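You operate a simulated robot arm through the tools that you are given. There is no shell and no other tool.

You run a simulated robot arm. Do the job below in one go: nothing can be reset, and whatever is moved stays where it is left.

## Task
Zero the balance, weigh the two open jars beside it and set the heavier in the jar holder.
Fine: one at a time; the lighter jar goes back; shut the top door; leave the lids.

The check looks at the end state, three seconds after you hand in, the way a careful person would. Anything else that was tipped, shoved, dropped, spilled or broken makes it a failure. A push-on lid holds only when it is set on centred and level and pressed home; a screw cap is set on level and turned clockwise until tight.

## Robot
A 7-joint arm with a two-finger gripper, fixed in place. Base frame: the origin is at the foot of the arm, x ahead of it, y to its left, z up; the work surface is at about z = 900. Readings come in mm, rad, newtons and seconds.
With the tool pointing down near the work surface it reaches from about 340 to 720 mm from the base axis. Its first joint turns from -1.152 to 1.152 rad. Payload 2.45 kg.
The TCP is the grasp point between the finger pads, 26 mm short of the fingertips. In the tool frame z runs along the fingers and y along their closing line. The gripper opens to 96 mm. The gripper's body begins 69 mm behind the TCP.
Orientation is that of the tool frame in the base frame, as a unit quaternion [w, x, y, z]. With the fingers straight down and closing along the base's y, the tool's x points along the base's -x, its y along +y and its z along -z.

## Interface
- The arm moves only by the tool nudge_tool. Its argument "deltas" is a list of rows, each a list of 7 numbers: the shift along the base's x, y, z in mm, then the turn, a rotation vector about the base's x, y, z in rad, then the opening, from 0 (shut) to 1 (fully open). In form: [[dx, dy, dz, wx, wy, wz, jaw], ...]. A call has 1 to 20 rows; each row shifts and turns the commanded pose from where the row before left it. Each row takes 0.2 s and may step no farther than 50 mm and 0.15 rad from the row before; otherwise, or with a gripper value out of range, the whole call is refused. A pose out of reach is approached as far as the arm can. The call stops where the force on the tool passes 40 N (or 10 N more than at its start, if that is more) or the arm is blocked; 0.2 s more then pass. Each finger halts on what it meets, pressing with about 25 N; the grip force reading is that of the motor and also rises with nothing between the fingers. The clock runs only during rows and for 0.2 s after the last one: add rows that do not move to give the fingers time. The reply holds the time, the measured pose of the TCP, the force on the tool along the base axes, the opening and the grip force, in the units named above and with some noise, with the torque about the TCP (base axes, N m) and any sound that the robot's microphone picked up.
- Cameras (640 x 400 px; columns grow to the right, rows downward): "scene" is fixed at [171.9, -398.9, 1419]; the picture's right is [0.70, -0.72, 0.00], its down [-0.44, -0.43, -0.79] and it looks along [0.57, 0.55, -0.61] (base axes); focal length 242 px, centre (320, 200). "wrist" rides on the gripper at [82, 3, -98] in the tool frame; the picture's right is [-0.04, 1.00, 0.00], its down [-0.73, -0.03, -0.68] and it looks along [-0.68, -0.03, 0.73] (tool axes); focal length 256 px, centre (320, 200). There is no depth. A picture from a camera that has moved, and an enlarged one, comes with that camera's place and axes in the base frame and with its lens.
- grab_frame(camera): a new picture of that camera. No time passes.
- zoom(camera, box): a new picture of the part [left, top, right, bottom] of that camera's present view, enlarged. No time passes.
- job_done(): hands the job in; it is judged then, once.

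Places have to be worked out from the pictures, the camera data and where the tool is seen. Open the gripper and draw the arm clear of the work before you hand the job in, unless the task says otherwise.

The tools are called after "Emit:" by a JSON object that holds its "fn" and its "kwargs". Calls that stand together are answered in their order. nudge_tool: Moves the arm, as the interface text tells. Its arguments: {"type":"object","properties":{"deltas":{"type":"array"}},"required":["deltas"]} The other tools are called the same way: grab_frame (camera) takes a picture; zoom (camera, box) takes an enlarged picture of a part of a camera's view; job_done () hands the job in.

At the start:

```text
t: 0.0
tcp_pos: [353.5, 20.2, 1278.3]
tcp_rot: [0.0, -0.001, 1.0, 0.0]
force: [0.0, 0.3, 0.0]
torque: [0.03, -0.01, -0.02]
width: 96.0
grip_force: 0.0
```

scene: 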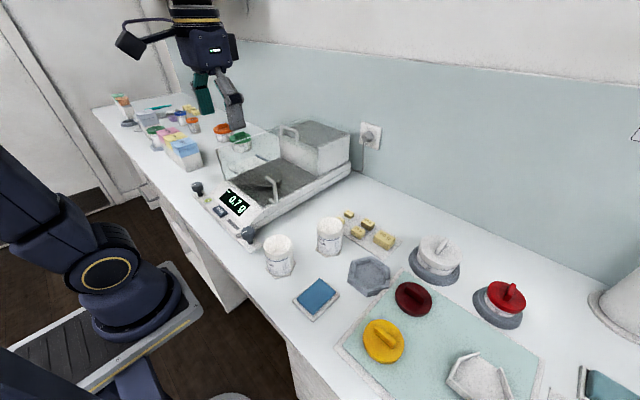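
wrist: 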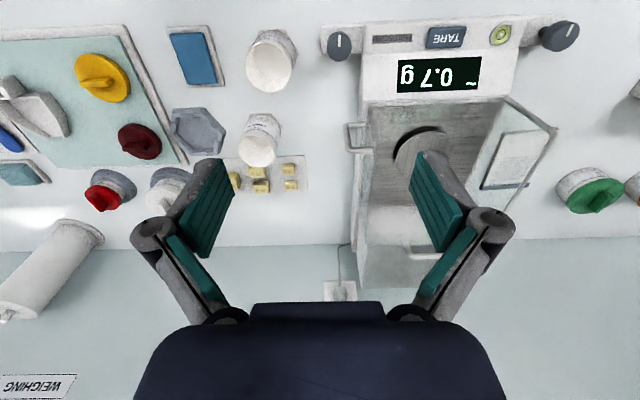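

I start by looking closely at the balance, the two jars and the rest of the bench before moving anything.

Emit:
{"fn": "zoom", "kwargs": {"camera": "scene", "box": [180, 100, 370, 260]}}

Emit:
{"fn": "zoom", "kwargs": {"camera": "scene", "box": [240, 190, 480, 340]}}

Emit:
{"fn": "zoom", "kwargs": {"camera": "wrist", "box": [310, 0, 590, 290]}}

Emit:
{"fn": "zoom", "kwargs": {"camera": "wrist", "box": [140, 0, 340, 220]}}

Emit:
{"fn": "zoom", "kwargs": {"camera": "scene", "box": [100, 80, 260, 180]}}

Emit:
{"fn": "zoom", "kwargs": {"camera": "scene", "box": [340, 220, 640, 400]}}

```text
2.50 times, centred on (275, 180) of scene
camera zoom: at [171.9, -398.9, 1419.0], right [0.7, -0.72, 0.0], down [-0.44, -0.43, -0.79], along [0.57, 0.55, -0.61], focal length 605 px, centre (432, 250)
```

zoom: 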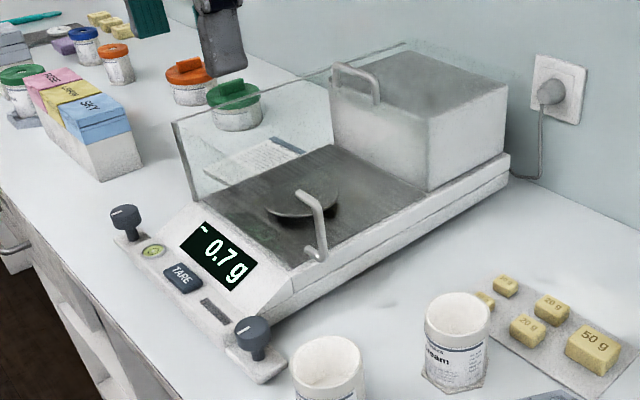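

```text
2.67 times, centred on (360, 265) of scene
camera zoom: at [171.9, -398.9, 1419.0], right [0.7, -0.72, 0.0], down [-0.44, -0.43, -0.79], along [0.57, 0.55, -0.61], focal length 645 px, centre (213, 27)
```

zoom: 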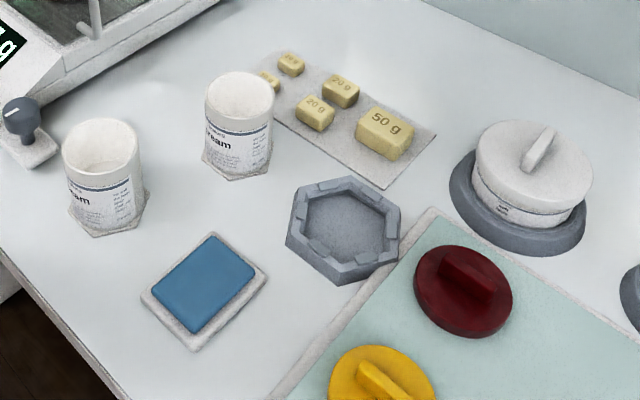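

```text
1.38 times, centred on (450, 145) of wrist
camera zoom: at [272.6, 23.0, 1377.3], right [0.04, 1.0, 0.0], down [0.73, -0.03, 0.68], along [0.68, -0.03, -0.73], focal length 353 px, centre (141, 276)
```

zoom: 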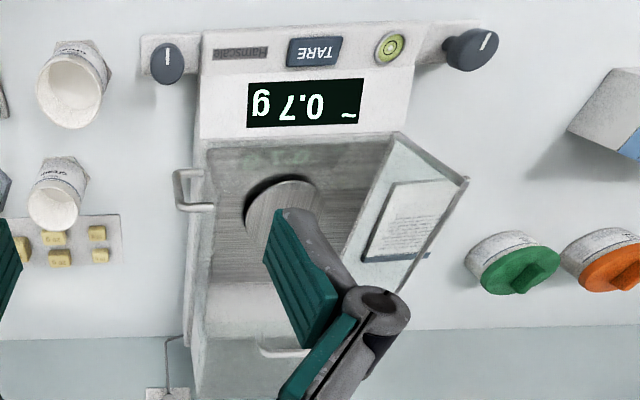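

```text
1.82 times, centred on (240, 110) of wrist
camera zoom: at [272.6, 23.0, 1377.3], right [0.04, 1.0, 0.0], down [0.73, -0.03, 0.68], along [0.68, -0.03, -0.73], focal length 465 px, centre (466, 364)
```

zoom: 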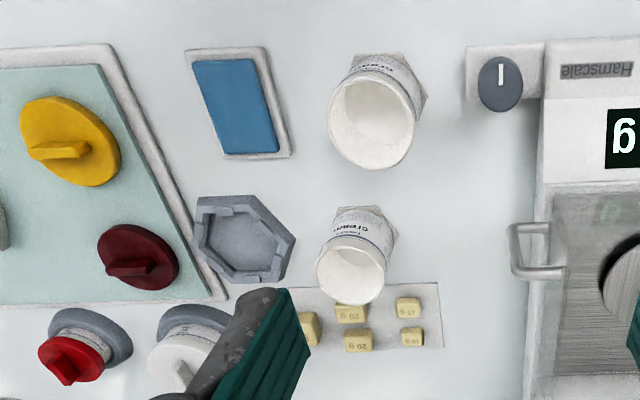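

```text
4.00 times, centred on (180, 130) of scene
camera zoom: at [171.9, -398.9, 1419.0], right [0.7, -0.72, 0.0], down [-0.44, -0.43, -0.79], along [0.57, 0.55, -0.61], focal length 967 px, centre (880, 480)
```

zoom: 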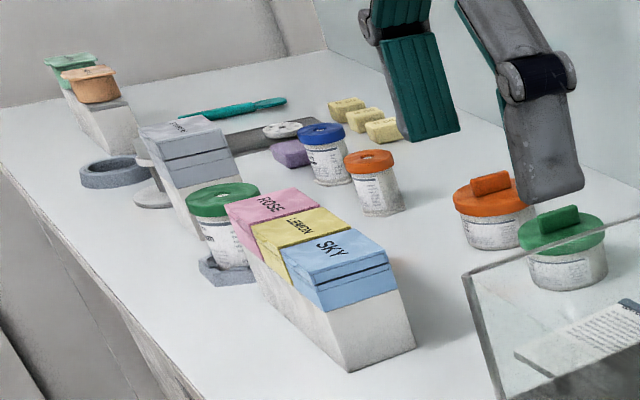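

```text
2.13 times, centred on (490, 310) of scene
camera zoom: at [171.9, -398.9, 1419.0], right [0.7, -0.72, 0.0], down [-0.44, -0.43, -0.79], along [0.57, 0.55, -0.61], focal length 516 px, centre (-43, -35)
```

zoom: 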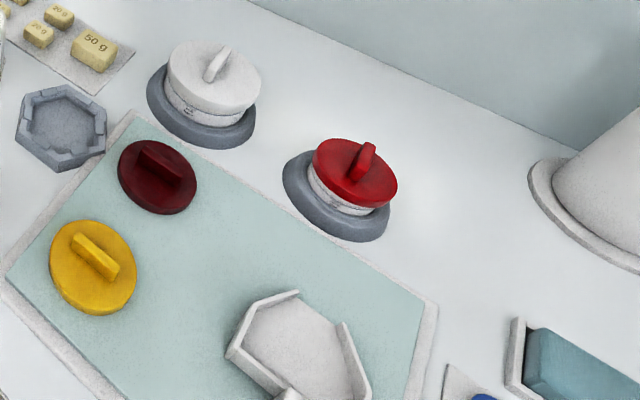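

The display reads "~ 0.7 g", and there is a bubble level and two levelling feet at the front. I zoom in on the level, the doors and the holder before I choose a first move.

Emit:
{"fn": "zoom", "kwargs": {"camera": "scene", "box": [185, 175, 265, 250]}}

Emit:
{"fn": "zoom", "kwargs": {"camera": "wrist", "box": [460, 10, 560, 70]}}

Emit:
{"fn": "zoom", "kwargs": {"camera": "scene", "box": [225, 115, 355, 215]}}

Emit:
{"fn": "zoom", "kwargs": {"camera": "scene", "box": [335, 240, 405, 310]}}

Emit:
{"fn": "zoom", "kwargs": {"camera": "wrist", "box": [330, 90, 570, 300]}}

Emit:
{"fn": "zoom", "kwargs": {"camera": "scene", "box": [255, 205, 355, 285]}}

```text
5.33 times, centred on (225, 212) of scene
camera zoom: at [171.9, -398.9, 1419.0], right [0.7, -0.72, 0.0], down [-0.44, -0.43, -0.79], along [0.57, 0.55, -0.61], focal length 1290 px, centre (827, 133)
```

zoom: 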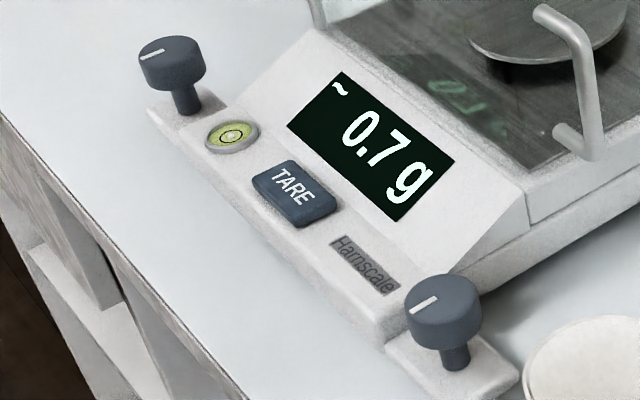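

```text
6.40 times, centred on (510, 40) of wrist
camera zoom: at [272.6, 23.0, 1377.3], right [0.04, 1.0, 0.0], down [0.73, -0.03, 0.68], along [0.68, -0.03, -0.73], focal length 1638 px, centre (-896, 1224)
```

zoom: 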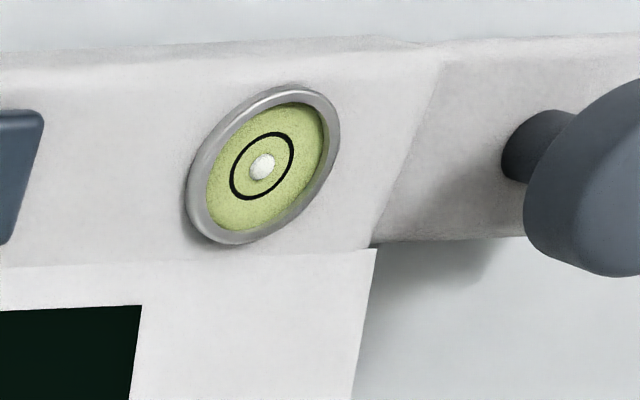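

```text
4.00 times, centred on (290, 165) of scene
camera zoom: at [171.9, -398.9, 1419.0], right [0.7, -0.72, 0.0], down [-0.44, -0.43, -0.79], along [0.57, 0.55, -0.61], focal length 967 px, centre (440, 340)
```

zoom: 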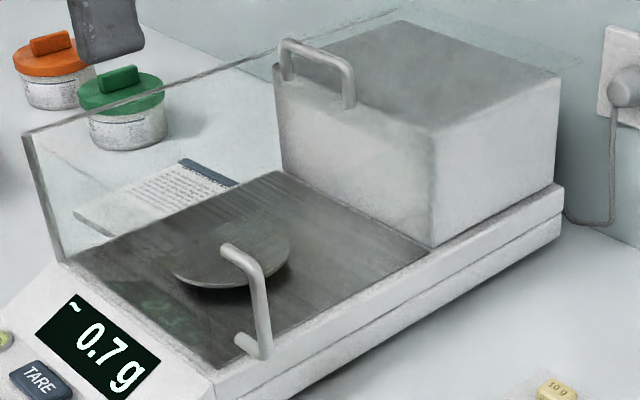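

```text
5.71 times, centred on (370, 275) of scene
camera zoom: at [171.9, -398.9, 1419.0], right [0.7, -0.72, 0.0], down [-0.44, -0.43, -0.79], along [0.57, 0.55, -0.61], focal length 1382 px, centre (34, -229)
```

zoom: 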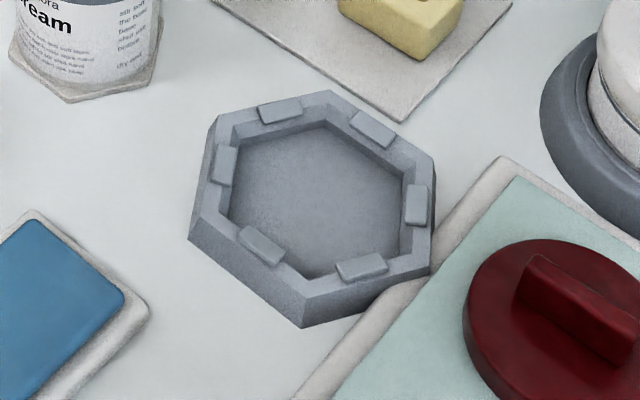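

```text
1.90 times, centred on (450, 195) of wrist
camera zoom: at [272.6, 23.0, 1377.3], right [0.04, 1.0, 0.0], down [0.73, -0.03, 0.68], along [0.68, -0.03, -0.73], focal length 488 px, centre (72, 210)
```

zoom: 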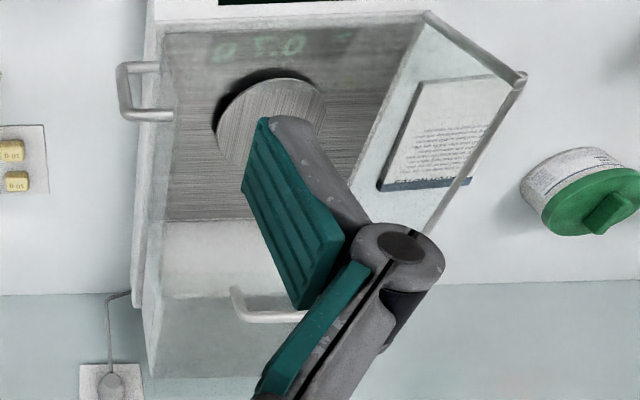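

```text
5.00 times, centred on (305, 245) of scene
camera zoom: at [171.9, -398.9, 1419.0], right [0.7, -0.72, 0.0], down [-0.44, -0.43, -0.79], along [0.57, 0.55, -0.61], focal length 1209 px, centre (395, -25)
```

zoom: 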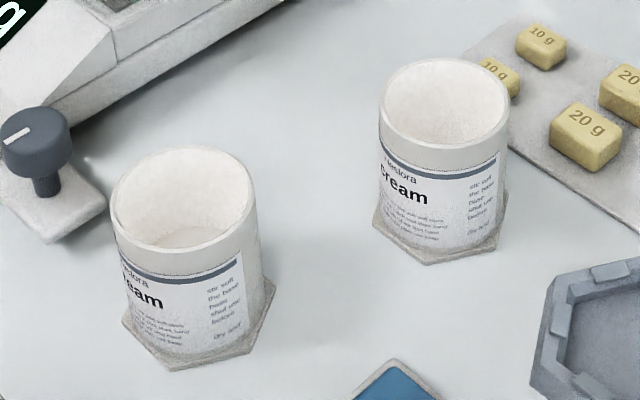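

The bubble sits inside its ring, so the balance looks level. From the two views I put jar A near (377, -62), jar B near (511, -106), the pan near (552, 213, 958) and TARE near (361, 201, 946). I move sideways at height for a clearer view of the balance.

Emit:
{"fn": "nudge_tool", "kwargs": {"deltas": [[0, 40, 0, 0, 0, 0, 1], [0, 40, 0, 0, 0, 0, 1], [0, 30, 0, 0, 0, 0, 1], [0, 0, 0, 0, 0, 0, 1]]}}

Emit:
{"fn": "grab_frame", "kwargs": {"camera": "wrist"}}

Emit:
{"fn": "grab_frame", "kwargs": {"camera": "scene"}}

```text
t: 1.0
tcp_pos: [354.5, 129.3, 1279.1]
tcp_rot: [0.001, -0.001, 1.0, 0.001]
force: [0.0, -0.5, -0.3]
torque: [0.03, 0.0, -0.02]
width: 96.2
grip_force: 0.1
```

```text
taken
camera wrist: at [273.5, 132.0, 1377.2], right [0.04, 1.0, 0.0], down [0.73, -0.03, 0.68], along [0.68, -0.03, -0.73], focal length 256 px, centre (320, 200)
```

wrist: 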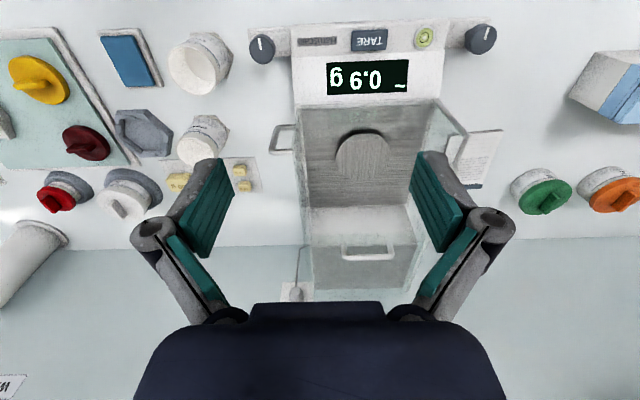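

```text
taken
```

scene: 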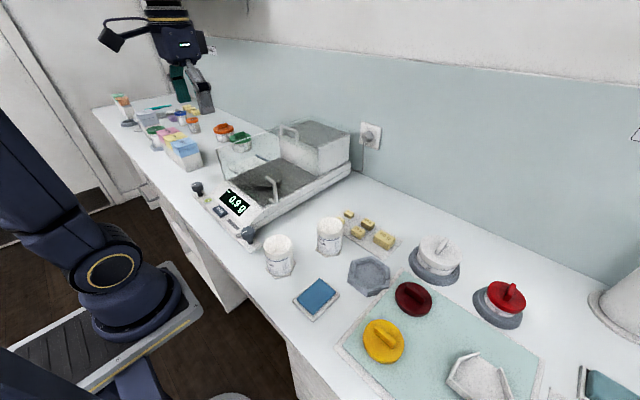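

Emit:
{"fn": "zoom", "kwargs": {"camera": "wrist", "box": [250, 80, 500, 290]}}

Emit:
{"fn": "zoom", "kwargs": {"camera": "wrist", "box": [240, 10, 510, 160]}}

Emit:
{"fn": "zoom", "kwargs": {"camera": "scene", "box": [210, 110, 360, 240]}}

```text
1.90 times, centred on (375, 185) of wrist
camera zoom: at [273.5, 132.0, 1377.2], right [0.04, 1.0, 0.0], down [0.73, -0.03, 0.68], along [0.68, -0.03, -0.73], focal length 488 px, centre (215, 229)
```

zoom: 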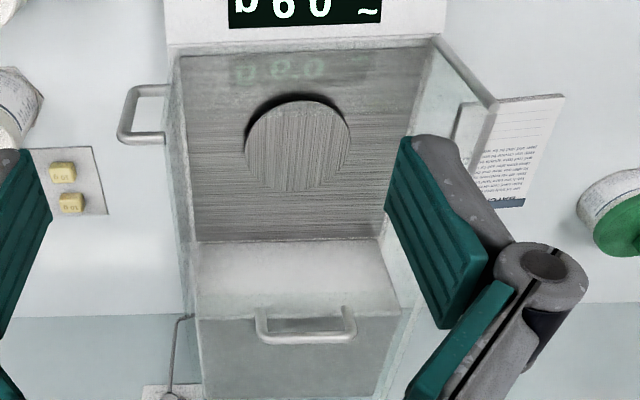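

```text
2.37 times, centred on (375, 85) of wrist
camera zoom: at [273.5, 132.0, 1377.2], right [0.04, 1.0, 0.0], down [0.73, -0.03, 0.68], along [0.68, -0.03, -0.73], focal length 607 px, centre (190, 473)
```

zoom: 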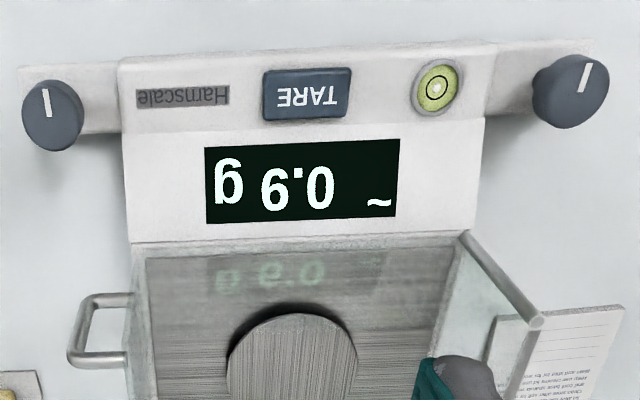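

```text
3.08 times, centred on (285, 175) of scene
camera zoom: at [171.9, -398.9, 1419.0], right [0.7, -0.72, 0.0], down [-0.44, -0.43, -0.79], along [0.57, 0.55, -0.61], focal length 744 px, centre (428, 277)
```

zoom: 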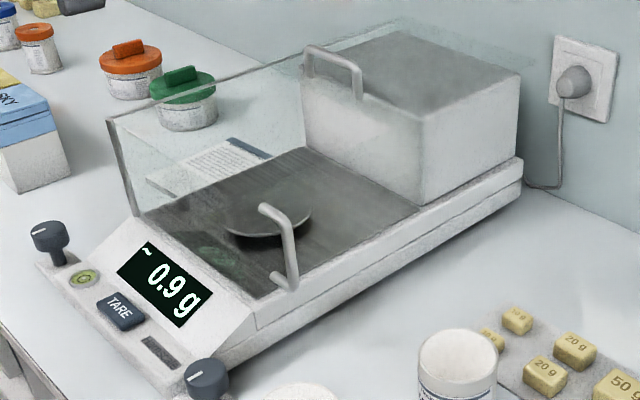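

The reading wanders (0.7 to 0.9 with a "~"), which fits a draught through the open top door. The door handle is an arch near x=647, y=157–248, with its bar at z≈1126. I close the jaws and move above the chamber to look at the handle again before pulling the door shut.

Emit:
{"fn": "nudge_tool", "kwargs": {"deltas": [[20, 35, 0, 0, 0, 0, 0], [35, 35, 0, 0, 0, 0, 0], [45, 0, 0, 0, 0, 0, 0], [45, 0, 0, 0, 0, 0, 0], [0, 0, 0, 0, 0, 0, 0], [0, 0, 0, 0, 0, 0, 0]]}}

Emit:
{"fn": "grab_frame", "kwargs": {"camera": "wrist"}}

Emit:
{"fn": "grab_frame", "kwargs": {"camera": "scene"}}

```text
t: 2.4
tcp_pos: [498.6, 202.3, 1279.0]
tcp_rot: [0.0, 0.0, 1.0, 0.0]
force: [-0.5, 0.1, -0.4]
torque: [-0.01, 0.0, 0.03]
width: 0.1
grip_force: 24.6
```

```text
taken
camera wrist: at [418.0, 205.2, 1377.9], right [0.04, 1.0, 0.0], down [0.73, -0.03, 0.68], along [0.68, -0.03, -0.73], focal length 256 px, centre (320, 200)
```

wrist: 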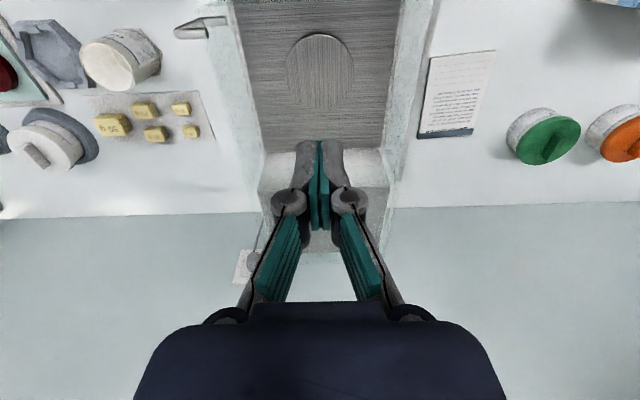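

```text
taken
```

scene: 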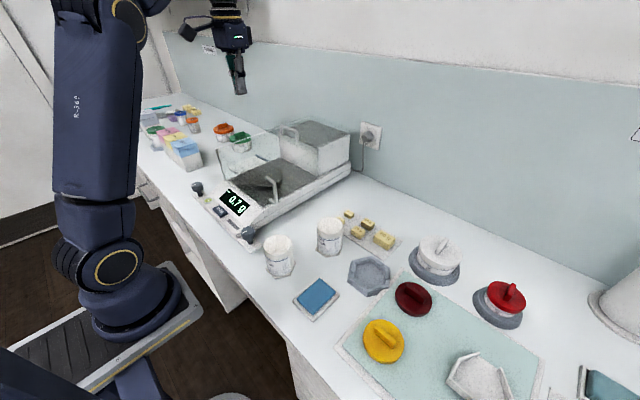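

The scene projection matches the tool position well. I move behind the handle at height (x≈676, y≈200) and check from the scene camera before going down.

Emit:
{"fn": "nudge_tool", "kwargs": {"deltas": [[45, 0, 0, 0, 0, 0, 0], [45, 0, -10, 0, 0, 0, 0], [45, 0, -20, 0, 0, 0, 0], [42, 0, -20, 0, 0, 0, 0], [0, 0, -30, 0, 0, 0, 0], [0, 0, 0, 0, 0, 0, 0]]}}

Emit:
{"fn": "zoom", "kwargs": {"camera": "scene", "box": [210, 60, 370, 200]}}

Emit:
{"fn": "grab_frame", "kwargs": {"camera": "wrist"}}

```text
t: 3.8
tcp_pos: [623.9, 176.6, 1182.4]
tcp_rot: [0.0, -0.001, 1.0, 0.0]
force: [0.2, -0.5, -0.2]
torque: [-0.01, 0.03, 0.02]
width: 0.0
grip_force: 25.2
out of reach, approached as far as the arm can: row 2, 3, 4
```

```text
2.86 times, centred on (290, 130) of scene
camera zoom: at [171.9, -398.9, 1419.0], right [0.7, -0.72, 0.0], down [-0.44, -0.43, -0.79], along [0.57, 0.55, -0.61], focal length 691 px, centre (406, 400)
```

zoom: 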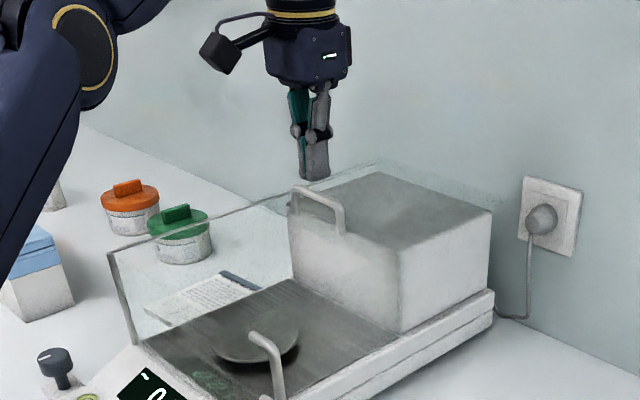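

```text
taken
camera wrist: at [542.4, 179.0, 1279.7], right [0.04, 1.0, 0.0], down [0.73, -0.03, 0.68], along [0.68, -0.03, -0.73], focal length 256 px, centre (320, 200)
```

wrist: 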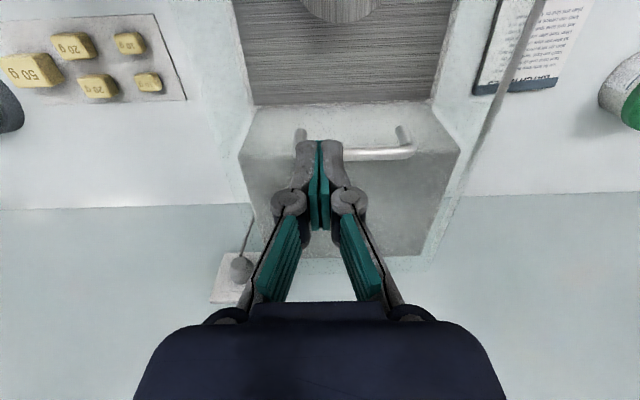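

Straight down, the arm runs out of reach here, and it stopped at (624, 177, 1182). Tilting the fingers forward about y gives more reach and lets me hook behind the bar, so I tilt 0.45 rad while still above the handle and look.

Emit:
{"fn": "nudge_tool", "kwargs": {"deltas": [[0, 0, 10, 0, -0.15, 0, 0], [10, 5, 0, 0, -0.15, 0, 0], [15, 5, 0, 0, -0.15, 0, 0], [25, 5, 0, 0, 0, 0, 0], [0, 0, 0, 0, 0, 0, 0]]}}

Emit:
{"fn": "zoom", "kwargs": {"camera": "scene", "box": [210, 60, 370, 200]}}

Emit:
{"fn": "grab_frame", "kwargs": {"camera": "wrist"}}

```text
t: 5.0
tcp_pos: [672.7, 191.3, 1192.6]
tcp_rot: [0.223, 0.0, 0.975, 0.0]
force: [0.3, 0.4, 0.3]
torque: [0.02, 0.06, 0.0]
width: 0.0
grip_force: 24.6
```

```text
2.86 times, centred on (290, 130) of scene
camera zoom: at [171.9, -398.9, 1419.0], right [0.7, -0.72, 0.0], down [-0.44, -0.43, -0.79], along [0.57, 0.55, -0.61], focal length 691 px, centre (406, 400)
```

zoom: 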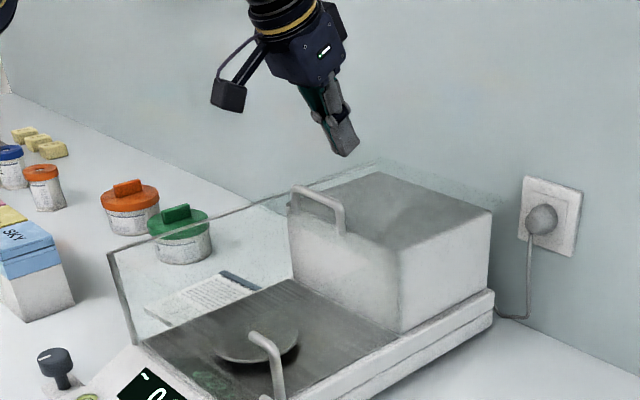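

```text
taken
camera wrist: at [557.1, 194.2, 1244.8], right [0.04, 1.0, 0.02], down [0.36, -0.03, 0.93], along [0.93, -0.03, -0.37], focal length 256 px, centre (320, 200)
```

wrist: 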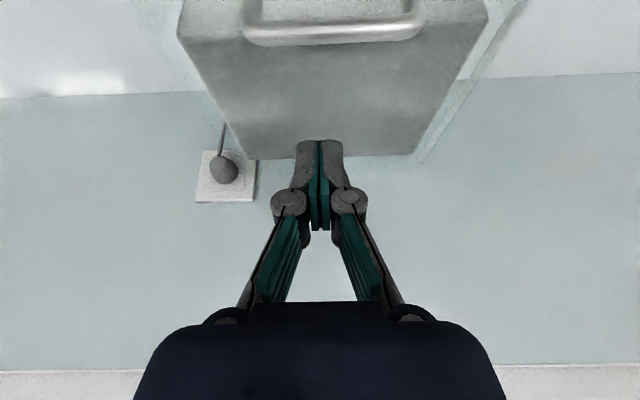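

The tilted view shows the bar clearly at about (642, 199, 1124), and the tool is at x=673, about 15 mm behind it with margin. I go down 57 mm behind the bar and check the force and the picture.

Emit:
{"fn": "nudge_tool", "kwargs": {"deltas": [[0, 4, -20, 0, 0, 0, 0], [0, 4, -20, 0, 0, 0, 0], [0, 0, -12, 0, 0, 0, 0], [0, 0, -6, 0, 0, 0, 0], [0, 0, 0, 0, 0, 0, 0]]}}

Emit:
{"fn": "zoom", "kwargs": {"camera": "scene", "box": [240, 90, 370, 190]}}

Emit:
{"fn": "grab_frame", "kwargs": {"camera": "wrist"}}

```text
t: 6.2
tcp_pos: [673.3, 199.2, 1134.4]
tcp_rot: [0.223, 0.0, 0.975, 0.0]
force: [0.0, 0.2, -0.5]
torque: [0.04, 0.01, 0.02]
width: 0.2
grip_force: 24.5
```

```text
4.00 times, centred on (305, 140) of scene
camera zoom: at [171.9, -398.9, 1419.0], right [0.7, -0.72, 0.0], down [-0.44, -0.43, -0.79], along [0.57, 0.55, -0.61], focal length 967 px, centre (380, 440)
```

zoom: 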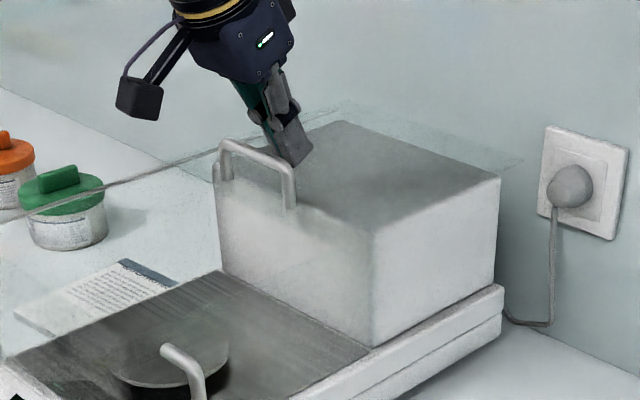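

```text
taken
camera wrist: at [557.7, 201.9, 1187.2], right [0.04, 1.0, 0.02], down [0.37, -0.03, 0.93], along [0.93, -0.03, -0.37], focal length 256 px, centre (320, 200)
```

wrist: 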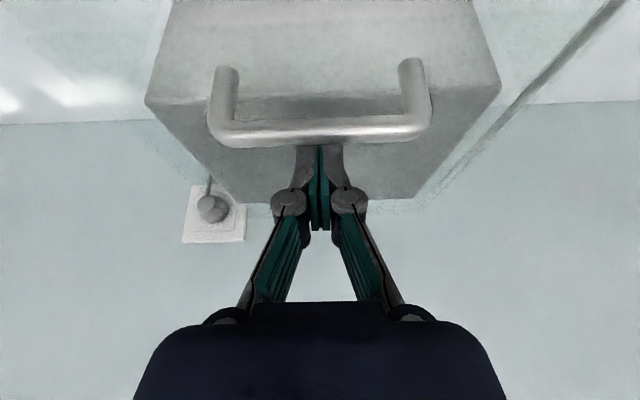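

The fingers are now behind the bar and inside the arch, with no contact force. I start pulling gently toward the robot and watch the force.

Emit:
{"fn": "nudge_tool", "kwargs": {"deltas": [[-10, 0, 0, 0, 0, 0, 0], [-8, 0, 0, 0, 0, 0, 0], [-8, 0, 0, 0, 0, 0, 0], [-10, 0, 0, 0, 0, 0, 0], [-10, 0, 0, 0, 0, 0, 0], [0, 0, 0, 0, 0, 0, 0]]}}

Emit:
{"fn": "zoom", "kwargs": {"camera": "scene", "box": [210, 90, 370, 220]}}

Emit:
{"fn": "grab_frame", "kwargs": {"camera": "wrist"}}

```text
t: 7.6
tcp_pos: [628.9, 199.8, 1134.9]
tcp_rot: [0.224, 0.002, 0.975, -0.001]
force: [0.4, -0.2, -0.5]
torque: [-0.01, -0.01, 0.03]
width: 0.0
grip_force: 28.8
```

```text
3.08 times, centred on (290, 155) of scene
camera zoom: at [171.9, -398.9, 1419.0], right [0.7, -0.72, 0.0], down [-0.44, -0.43, -0.79], along [0.57, 0.55, -0.61], focal length 744 px, centre (412, 338)
```

zoom: 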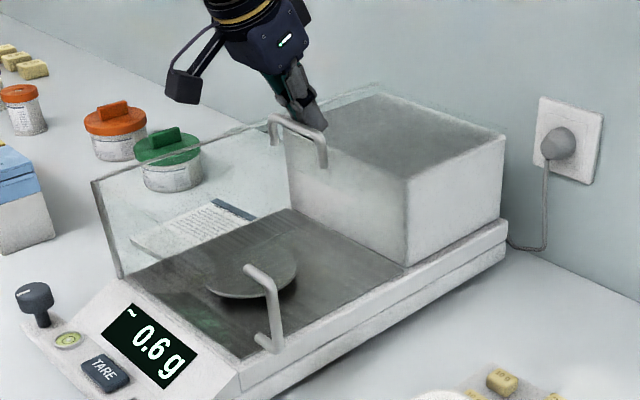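

```text
taken
camera wrist: at [512.4, 202.5, 1187.8], right [0.04, 1.0, 0.02], down [0.37, -0.03, 0.93], along [0.93, -0.03, -0.37], focal length 256 px, centre (320, 200)
```

wrist: 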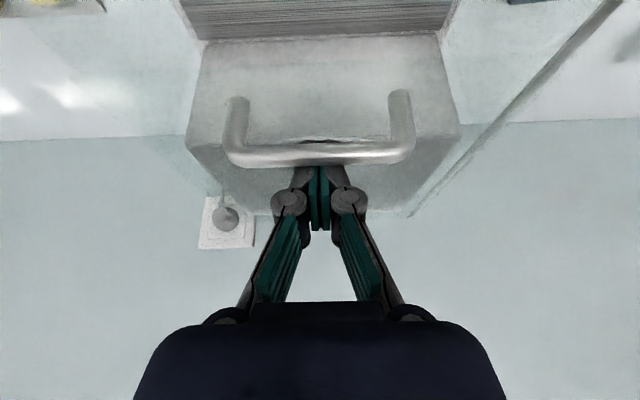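

The door slides with the bar at almost no force, so I keep pulling and slow down toward the front.

Emit:
{"fn": "nudge_tool", "kwargs": {"deltas": [[-20, 0, 0, 0, 0, 0, 0], [-20, 0, 0, 0, 0, 0, 0], [-20, 0, 0, 0, 0, 0, 0], [-20, 0, 0, 0, 0, 0, 0], [-15, 0, 0, 0, 0, 0, 0], [-10, 0, 0, 0, 0, 0, 0], [0, 0, 0, 0, 0, 0, 0]]}}

Emit:
{"fn": "zoom", "kwargs": {"camera": "scene", "box": [180, 90, 370, 240]}}

Emit:
{"fn": "grab_frame", "kwargs": {"camera": "wrist"}}

```text
t: 9.2
tcp_pos: [522.5, 199.8, 1135.6]
tcp_rot: [0.222, 0.001, 0.975, 0.0]
force: [-1.2, -0.5, -0.4]
torque: [0.0, 0.0, 0.01]
width: 0.0
grip_force: 28.7
```

```text
2.67 times, centred on (275, 165) of scene
camera zoom: at [171.9, -398.9, 1419.0], right [0.7, -0.72, 0.0], down [-0.44, -0.43, -0.79], along [0.57, 0.55, -0.61], focal length 645 px, centre (440, 293)
```

zoom: 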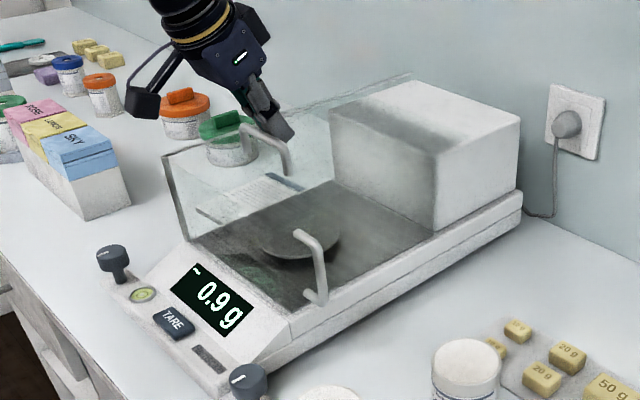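

```text
taken
camera wrist: at [407.2, 202.9, 1188.1], right [0.04, 1.0, 0.02], down [0.37, -0.03, 0.93], along [0.93, -0.03, -0.37], focal length 256 px, centre (320, 200)
```

wrist: 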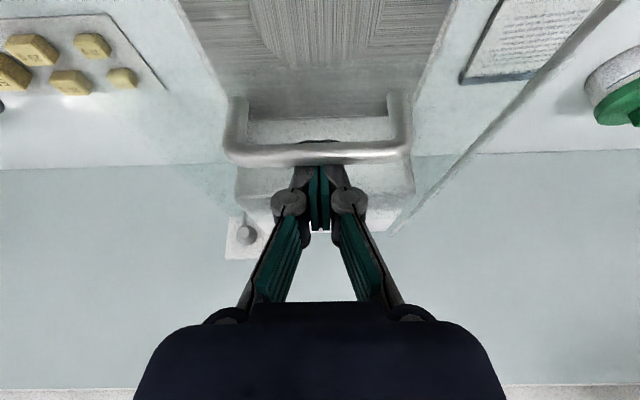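

The door is following, with the handle near x≈510. I keep pulling in small steps until it meets its stop.

Emit:
{"fn": "nudge_tool", "kwargs": {"deltas": [[-10, 0, 0, 0, 0, 0, 0], [-10, 0, 0, 0, 0, 0, 0], [-8, 0, 0, 0, 0, 0, 0], [-6, 0, 0, 0, 0, 0, 0], [-6, 0, 0, 0, 0, 0, 0], [-5, 0, 0, 0, 0, 0, 0], [-5, 0, 0, 0, 0, 0, 0], [-5, 0, 0, 0, 0, 0, 0], [-5, 0, 0, 0, 0, 0, 0]]}}

Emit:
{"fn": "zoom", "kwargs": {"camera": "scene", "box": [180, 90, 370, 240]}}

Emit:
{"fn": "grab_frame", "kwargs": {"camera": "wrist"}}

```text
t: 11.4
tcp_pos: [468.2, 198.8, 1139.1]
tcp_rot: [0.231, 0.003, 0.973, 0.002]
force: [6.2, -0.5, 3.9]
torque: [-0.09, -0.04, 0.0]
width: 5.8
grip_force: 28.6
stopped in row 9: the force on the tool passed its limit at 42 N (the readings are from after the stop); the commanded pose is now the measured one
```

```text
2.67 times, centred on (275, 165) of scene
camera zoom: at [172.0, -399.0, 1418.9], right [0.7, -0.72, 0.0], down [-0.44, -0.43, -0.79], along [0.57, 0.55, -0.61], focal length 645 px, centre (440, 293)
```

zoom: 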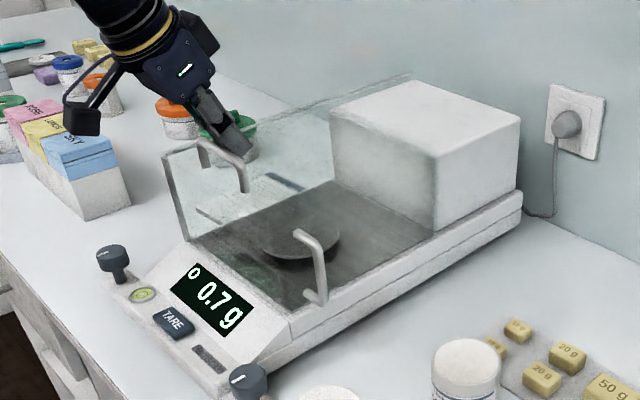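

```text
taken
camera wrist: at [351.7, 201.8, 1189.7], right [0.04, 1.0, 0.02], down [0.35, -0.04, 0.94], along [0.94, -0.03, -0.35], focal length 256 px, centre (320, 200)
```

wrist: 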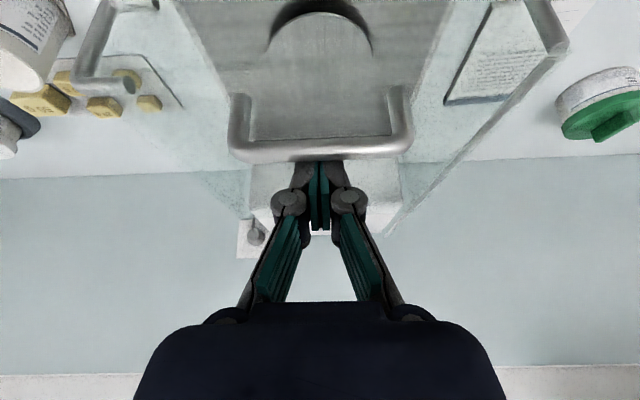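

The door is on its stop and the display now shows the stable mark "o 0.7 g". I back off the bar, lift out, untilt the tool and head over TARE.

Emit:
{"fn": "nudge_tool", "kwargs": {"deltas": [[12, 0, 0, 0, 0, 0, 0], [0, 0, 30, 0, 0, 0, 0], [0, 0, 40, 0, 0, 0, 0], [-20, 0, 10, 0, 0.15, 0, 0], [-30, 0, 0, 0, 0.15, 0, 0], [-35, 0, 0, 0, 0.15, 0, 0], [-32, 0, -10, 0, 0.016, 0, 0], [0, 0, 0, 0, 0, 0, 0]]}}

Emit:
{"fn": "grab_frame", "kwargs": {"camera": "scene"}}

Emit:
{"fn": "grab_frame", "kwargs": {"camera": "wrist"}}

```text
t: 13.2
tcp_pos: [362.5, 200.5, 1206.0]
tcp_rot: [-0.002, 0.002, 1.0, 0.002]
force: [-0.2, -0.2, 0.3]
torque: [0.01, 0.0, 0.03]
width: 0.0
grip_force: 28.8
```

```text
taken
```

scene: 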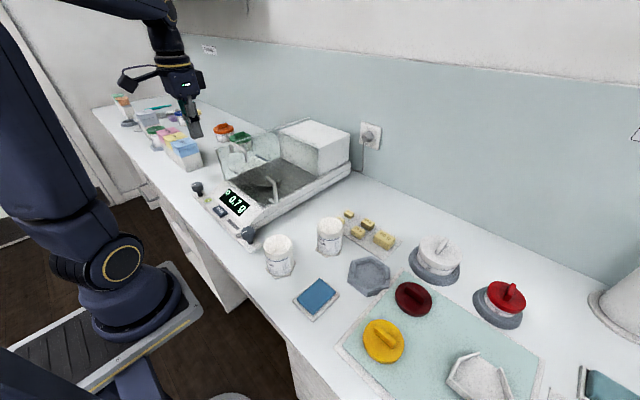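

```text
taken
camera wrist: at [281.5, 204.1, 1304.3], right [0.04, 1.0, 0.0], down [0.74, -0.04, 0.68], along [0.68, -0.03, -0.74], focal length 256 px, centre (320, 200)
```

wrist: 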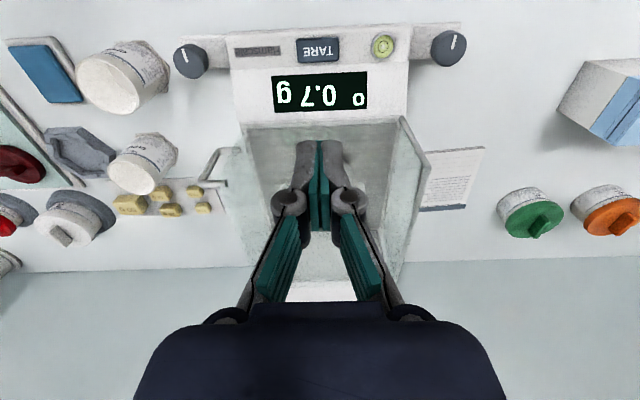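

TARE now projects to about (359, 201). I go down to just above it, check alignment, then press in small steps.

Emit:
{"fn": "nudge_tool", "kwargs": {"deltas": [[-3, 0, -45, 0, 0, 0, 0], [0, 0, -45, 0, 0, 0, 0], [0, 0, -45, 0, 0, 0, 0], [0, 0, -45, 0, 0, 0, 0], [0, 0, -38, 0, 0, 0, 0], [0, 0, 0, 0, 0, 0, 0]]}}

Emit:
{"fn": "zoom", "kwargs": {"camera": "scene", "box": [160, 140, 320, 260]}}

Emit:
{"fn": "grab_frame", "kwargs": {"camera": "wrist"}}

```text
t: 14.6
tcp_pos: [358.4, 200.7, 986.9]
tcp_rot: [-0.002, 0.003, 1.0, 0.002]
force: [-0.2, -0.6, 0.9]
torque: [-0.04, 0.01, 0.0]
width: 0.0
grip_force: 28.2
```

```text
3.33 times, centred on (240, 200) of scene
camera zoom: at [171.9, -398.9, 1419.0], right [0.7, -0.72, 0.0], down [-0.44, -0.43, -0.79], along [0.57, 0.55, -0.61], focal length 806 px, centre (587, 200)
```

zoom: 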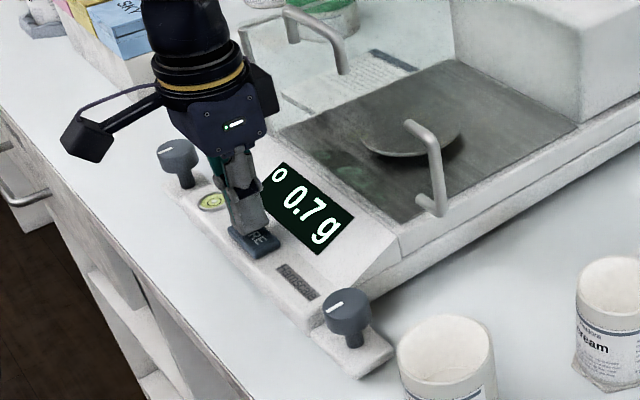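

```text
taken
camera wrist: at [278.1, 202.7, 1085.5], right [0.04, 1.0, 0.0], down [0.74, -0.04, 0.68], along [0.68, -0.03, -0.74], focal length 256 px, centre (320, 200)
```

wrist: 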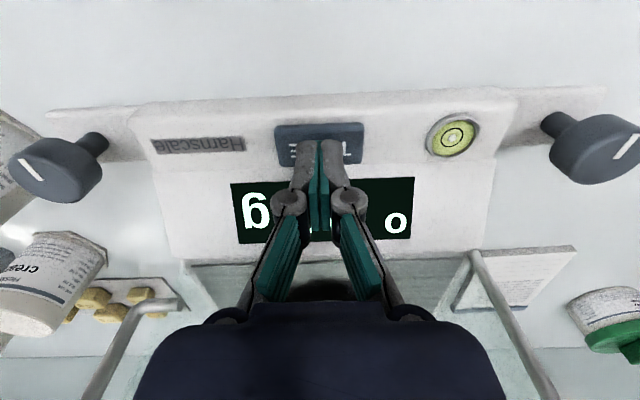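

The tip is centred over TARE at about 20 mm above it, by the scene projection. I lower in small steps and stop at the first contact.

Emit:
{"fn": "nudge_tool", "kwargs": {"deltas": [[0, 0, -8, 0, 0, 0, 0], [0, 0, -4, 0, 0, 0, 0], [0, 0, -3, 0, 0, 0, 0], [0, 0, -2, 0, 0, 0, 0]]}}

Emit:
{"fn": "zoom", "kwargs": {"camera": "scene", "box": [180, 170, 280, 250]}}

```text
t: 15.6
tcp_pos: [359.2, 199.2, 974.4]
tcp_rot: [-0.001, 0.003, 1.0, 0.002]
force: [-0.1, -1.1, 15.3]
torque: [-0.05, 0.0, -0.06]
width: 6.3
grip_force: 28.4
heard: click
```

```text
5.00 times, centred on (230, 210) of scene
camera zoom: at [171.7, -399.1, 1418.9], right [0.7, -0.72, 0.0], down [-0.44, -0.43, -0.79], along [0.57, 0.55, -0.61], focal length 1209 px, centre (770, 150)
```

zoom: 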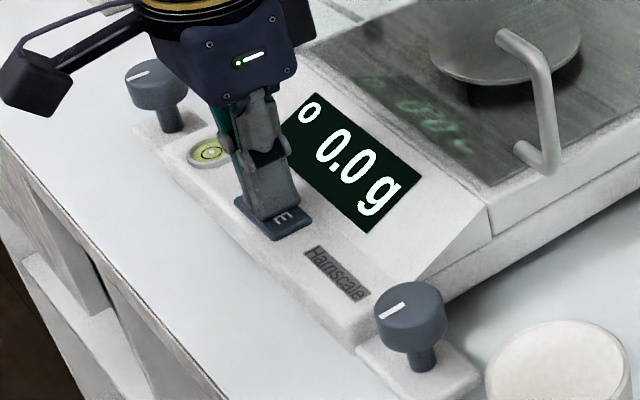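

It clicked, and the display shows a stable "o 0.0 g". I lift off and check that the zero holds.

Emit:
{"fn": "nudge_tool", "kwargs": {"deltas": [[0, 0, 10, 0, 0, 0, 0], [0, 0, 30, 0, 0, 0, 0], [0, 0, 45, 0, 0, 0, 0], [0, 0, 45, 0, 0, 0, 0], [0, 0, 45, 0, 0, 0, 0], [0, 0, 0, 0, 0, 0, 0]]}}

Emit:
{"fn": "zoom", "kwargs": {"camera": "scene", "box": [180, 100, 360, 250]}}

Emit:
{"fn": "zoom", "kwargs": {"camera": "wrist", "box": [160, 20, 500, 240]}}

```text
t: 17.0
tcp_pos: [356.9, 201.5, 1148.2]
tcp_rot: [-0.002, 0.002, 1.0, 0.002]
force: [-0.5, 0.5, -0.3]
torque: [0.01, 0.0, -0.01]
width: 0.0
grip_force: 28.6
```

```text
2.67 times, centred on (270, 175) of scene
camera zoom: at [171.9, -398.9, 1419.0], right [0.7, -0.72, 0.0], down [-0.44, -0.43, -0.79], along [0.57, 0.55, -0.61], focal length 645 px, centre (453, 267)
```

zoom: 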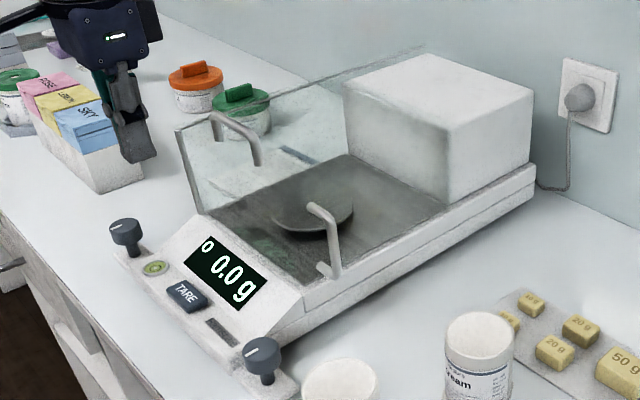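

```text
1.82 times, centred on (330, 130) of wrist
camera zoom: at [276.7, 204.0, 1247.2], right [0.04, 1.0, 0.0], down [0.74, -0.04, 0.68], along [0.68, -0.03, -0.74], focal length 465 px, centre (302, 327)
```

zoom: 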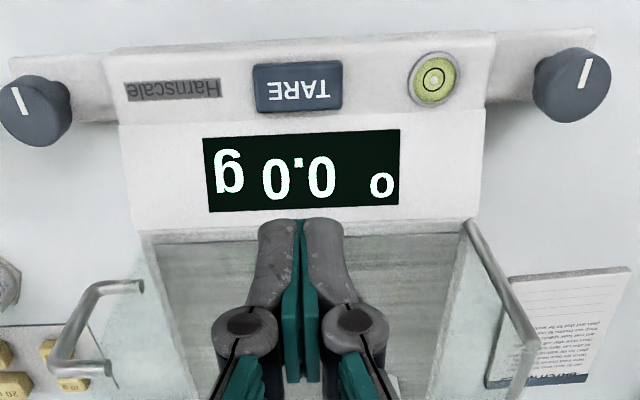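

The zero holds and the level bubble is centred. Next I open the top door by pushing its bar backwards with the closed fingers from the front, starting at x≈420 with the tip at bar height.

Emit:
{"fn": "nudge_tool", "kwargs": {"deltas": [[30, 0, 0, 0, 0, 0, 0], [30, 0, -10, 0, 0, 0, 0], [6, 0, -8, 0, 0, 0, 0], [0, 0, 0, 0, 0, 0, 0]]}}

Emit:
{"fn": "zoom", "kwargs": {"camera": "scene", "box": [200, 90, 320, 190]}}

Emit:
{"fn": "grab_frame", "kwargs": {"camera": "wrist"}}

```text
t: 18.0
tcp_pos: [425.3, 200.5, 1130.8]
tcp_rot: [-0.001, 0.002, 1.0, 0.002]
force: [0.5, -0.4, 0.5]
torque: [-0.02, -0.03, -0.02]
width: 0.0
grip_force: 28.5
```

```text
4.00 times, centred on (260, 140) of scene
camera zoom: at [171.9, -398.9, 1419.0], right [0.7, -0.72, 0.0], down [-0.44, -0.43, -0.79], along [0.57, 0.55, -0.61], focal length 967 px, centre (560, 440)
```

zoom: 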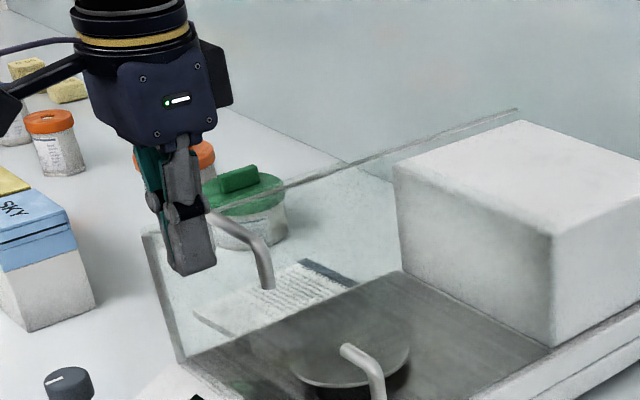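

```text
taken
camera wrist: at [344.0, 203.4, 1228.3], right [0.04, 1.0, 0.0], down [0.74, -0.04, 0.68], along [0.68, -0.03, -0.74], focal length 256 px, centre (320, 200)
```

wrist: 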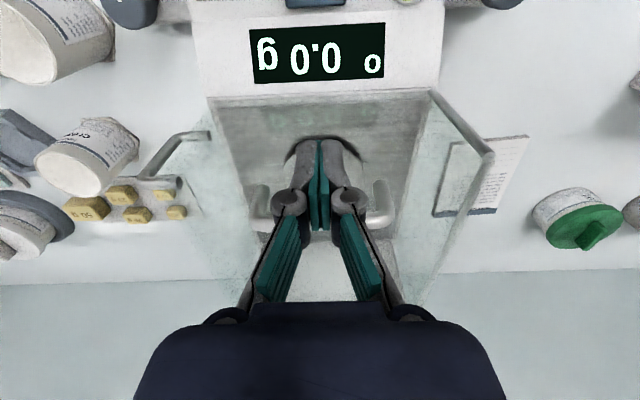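

The closed fingers are in front of the bar at the right height. I push it back slowly at first, then steadily.

Emit:
{"fn": "nudge_tool", "kwargs": {"deltas": [[8, 0, 0, 0, 0, 0, 0], [6, 0, 0, 0, 0, 0, 0], [8, 0, 0, 0, 0, 0, 0], [12, 0, 0, 0, 0, 0, 0], [18, 0, 0, 0, 0, 0, 0], [20, 0, 0, 0, 0, 0, 0], [20, 0, 0, 0, 0, 0, 0], [20, 0, 0, 0, 0, 0, 0], [20, 0, 0, 0, 0, 0, 0], [20, 0, 0, 0, 0, 0, 0], [15, 0, 0, 0, 0, 0, 0], [0, 0, 0, 0, 0, 0, 0]]}}

Emit:
{"fn": "zoom", "kwargs": {"camera": "scene", "box": [190, 80, 370, 230]}}

Emit:
{"fn": "grab_frame", "kwargs": {"camera": "wrist"}}

```text
t: 20.6
tcp_pos: [594.9, 198.2, 1129.7]
tcp_rot: [-0.002, 0.003, 1.0, 0.002]
force: [-0.1, 0.2, -0.4]
torque: [0.02, -0.02, 0.0]
width: 0.0
grip_force: 28.5
```

```text
2.67 times, centred on (280, 155) of scene
camera zoom: at [171.9, -398.9, 1419.0], right [0.7, -0.72, 0.0], down [-0.44, -0.43, -0.79], along [0.57, 0.55, -0.61], focal length 645 px, centre (427, 320)
```

zoom: 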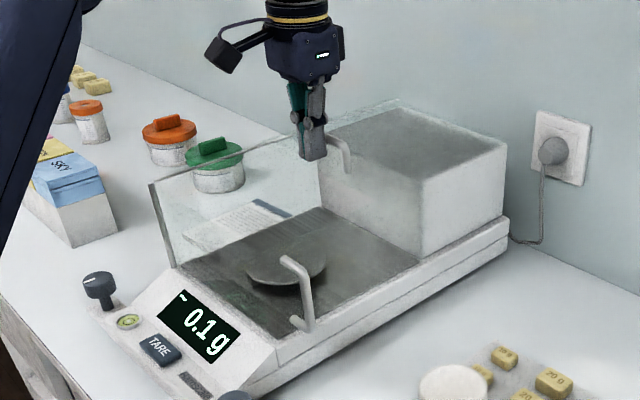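

```text
taken
camera wrist: at [512.9, 202.5, 1227.9], right [0.04, 1.0, 0.0], down [0.74, -0.04, 0.68], along [0.68, -0.03, -0.74], focal length 256 px, centre (320, 200)
```

wrist: 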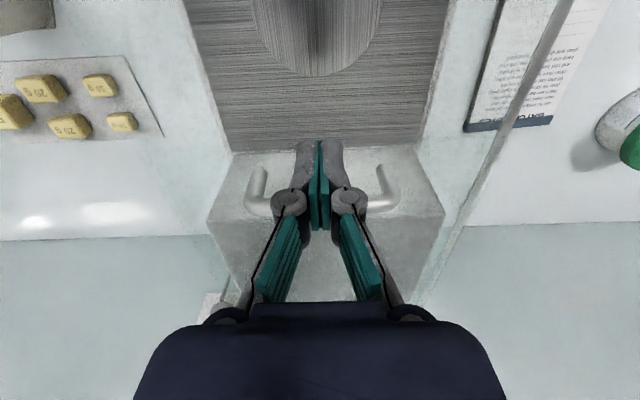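

The door is sliding back and the display floats again at "~ 0.1 g". I push the last stretch in small steps to its open position.

Emit:
{"fn": "nudge_tool", "kwargs": {"deltas": [[8, 0, 0, 0, 0, 0, 0], [8, 0, 0, 0, 0, 0, 0], [6, 0, 0, 0, 0, 0, 0], [5, 0, 0, 0, 0, 0, 0], [0, 0, 0, 0, 0, 0, 0]]}}

Emit:
{"fn": "zoom", "kwargs": {"camera": "scene", "box": [190, 80, 370, 230]}}

```text
t: 21.8
tcp_pos: [619.1, 198.0, 1130.1]
tcp_rot: [-0.001, 0.003, 1.0, 0.002]
force: [0.4, 0.9, -0.4]
torque: [-0.04, 0.01, 0.0]
width: 0.1
grip_force: 28.1
```

```text
2.67 times, centred on (280, 155) of scene
camera zoom: at [171.9, -398.9, 1419.0], right [0.7, -0.72, 0.0], down [-0.44, -0.43, -0.79], along [0.57, 0.55, -0.61], focal length 645 px, centre (427, 320)
```

zoom: 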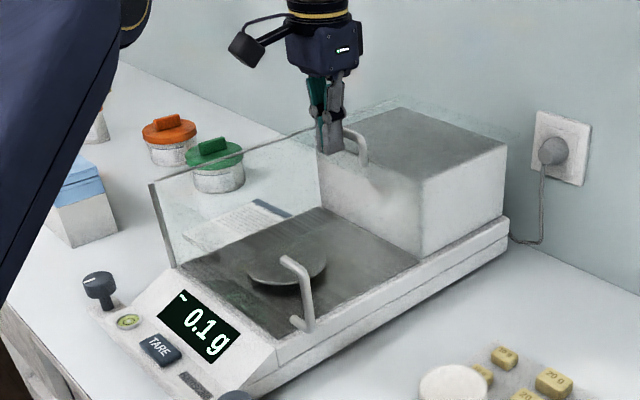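

The door is open enough (bar at x≈636). I back off, rise, open the jaws and travel over to the jars for a closer look at their hex bases and the holder.

Emit:
{"fn": "nudge_tool", "kwargs": {"deltas": [[-12, 0, 10, 0, 0, 0, 0], [-10, 0, 35, 0, 0, 0, 0], [-30, -20, 30, 0, 0, 0, 0], [-40, -30, 20, 0, 0, 0, 0], [-30, -40, 0, 0, 0, 0, 1], [-25, -43, 0, 0, 0, 0, 1], [-25, -43, 0, 0, 0, 0, 1], [-25, -43, 0, 0, 0, 0, 1], [-20, -45, 0, 0, 0, 0, 1], [0, -45, 0, 0, 0, 0, 1], [0, -40, 0, 0, 0, 0, 1], [0, 0, 0, 0, 0, 0, 1]]}}

Emit:
{"fn": "grab_frame", "kwargs": {"camera": "wrist"}}

Emit:
{"fn": "grab_frame", "kwargs": {"camera": "scene"}}

```text
refused: row 4 steps farther than a row can; nothing moved
```

```text
taken
camera wrist: at [538.9, 201.4, 1228.2], right [0.04, 1.0, 0.0], down [0.74, -0.04, 0.68], along [0.68, -0.03, -0.74], focal length 256 px, centre (320, 200)
```

wrist: 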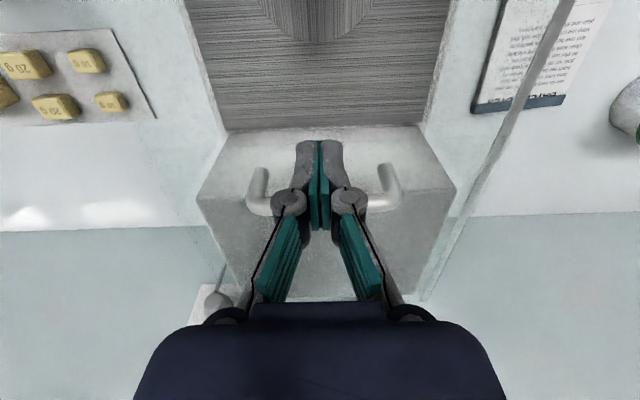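

```text
taken
```

scene: 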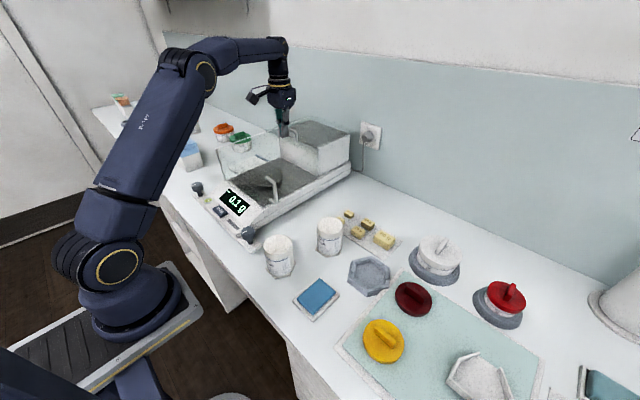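

One row was over the 50 mm step, so nothing moved. I resend the same route with shorter steps.

Emit:
{"fn": "nudge_tool", "kwargs": {"deltas": [[-12, 0, 10, 0, 0, 0, 0], [-10, 0, 35, 0, 0, 0, 0], [-30, -15, 30, 0, 0, 0, 0], [-35, -25, 10, 0, 0, 0, 0], [-30, -38, 0, 0, 0, 0, 1], [-25, -42, 0, 0, 0, 0, 1], [-25, -42, 0, 0, 0, 0, 1], [-25, -42, 0, 0, 0, 0, 1], [-20, -44, 0, 0, 0, 0, 1], [0, -45, 0, 0, 0, 0, 1], [0, -45, 0, 0, 0, 0, 1], [0, 0, 0, 0, 0, 0, 1]]}}

Emit:
{"fn": "grab_frame", "kwargs": {"camera": "wrist"}}

Emit:
{"fn": "grab_frame", "kwargs": {"camera": "scene"}}

```text
t: 24.4
tcp_pos: [407.4, -138.5, 1216.0]
tcp_rot: [-0.002, 0.002, 1.0, 0.002]
force: [-0.8, 0.6, -0.3]
torque: [0.02, -0.01, -0.02]
width: 95.9
grip_force: 0.1
```

```text
taken
camera wrist: at [327.8, -135.0, 1314.7], right [0.04, 1.0, 0.0], down [0.74, -0.04, 0.68], along [0.68, -0.03, -0.74], focal length 256 px, centre (320, 200)
```

wrist: 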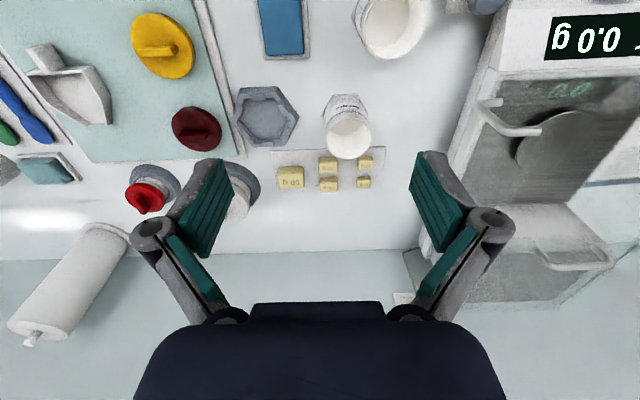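

```text
taken
```

scene: 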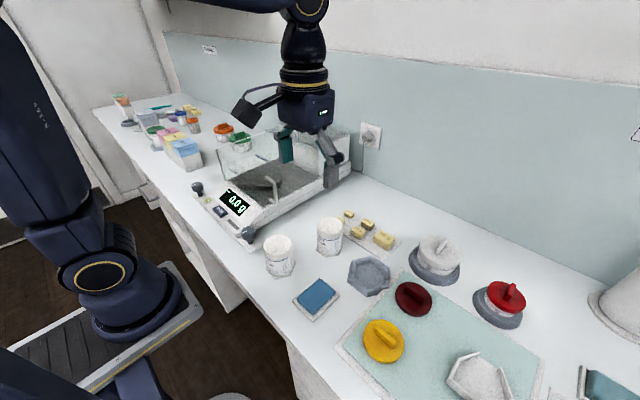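

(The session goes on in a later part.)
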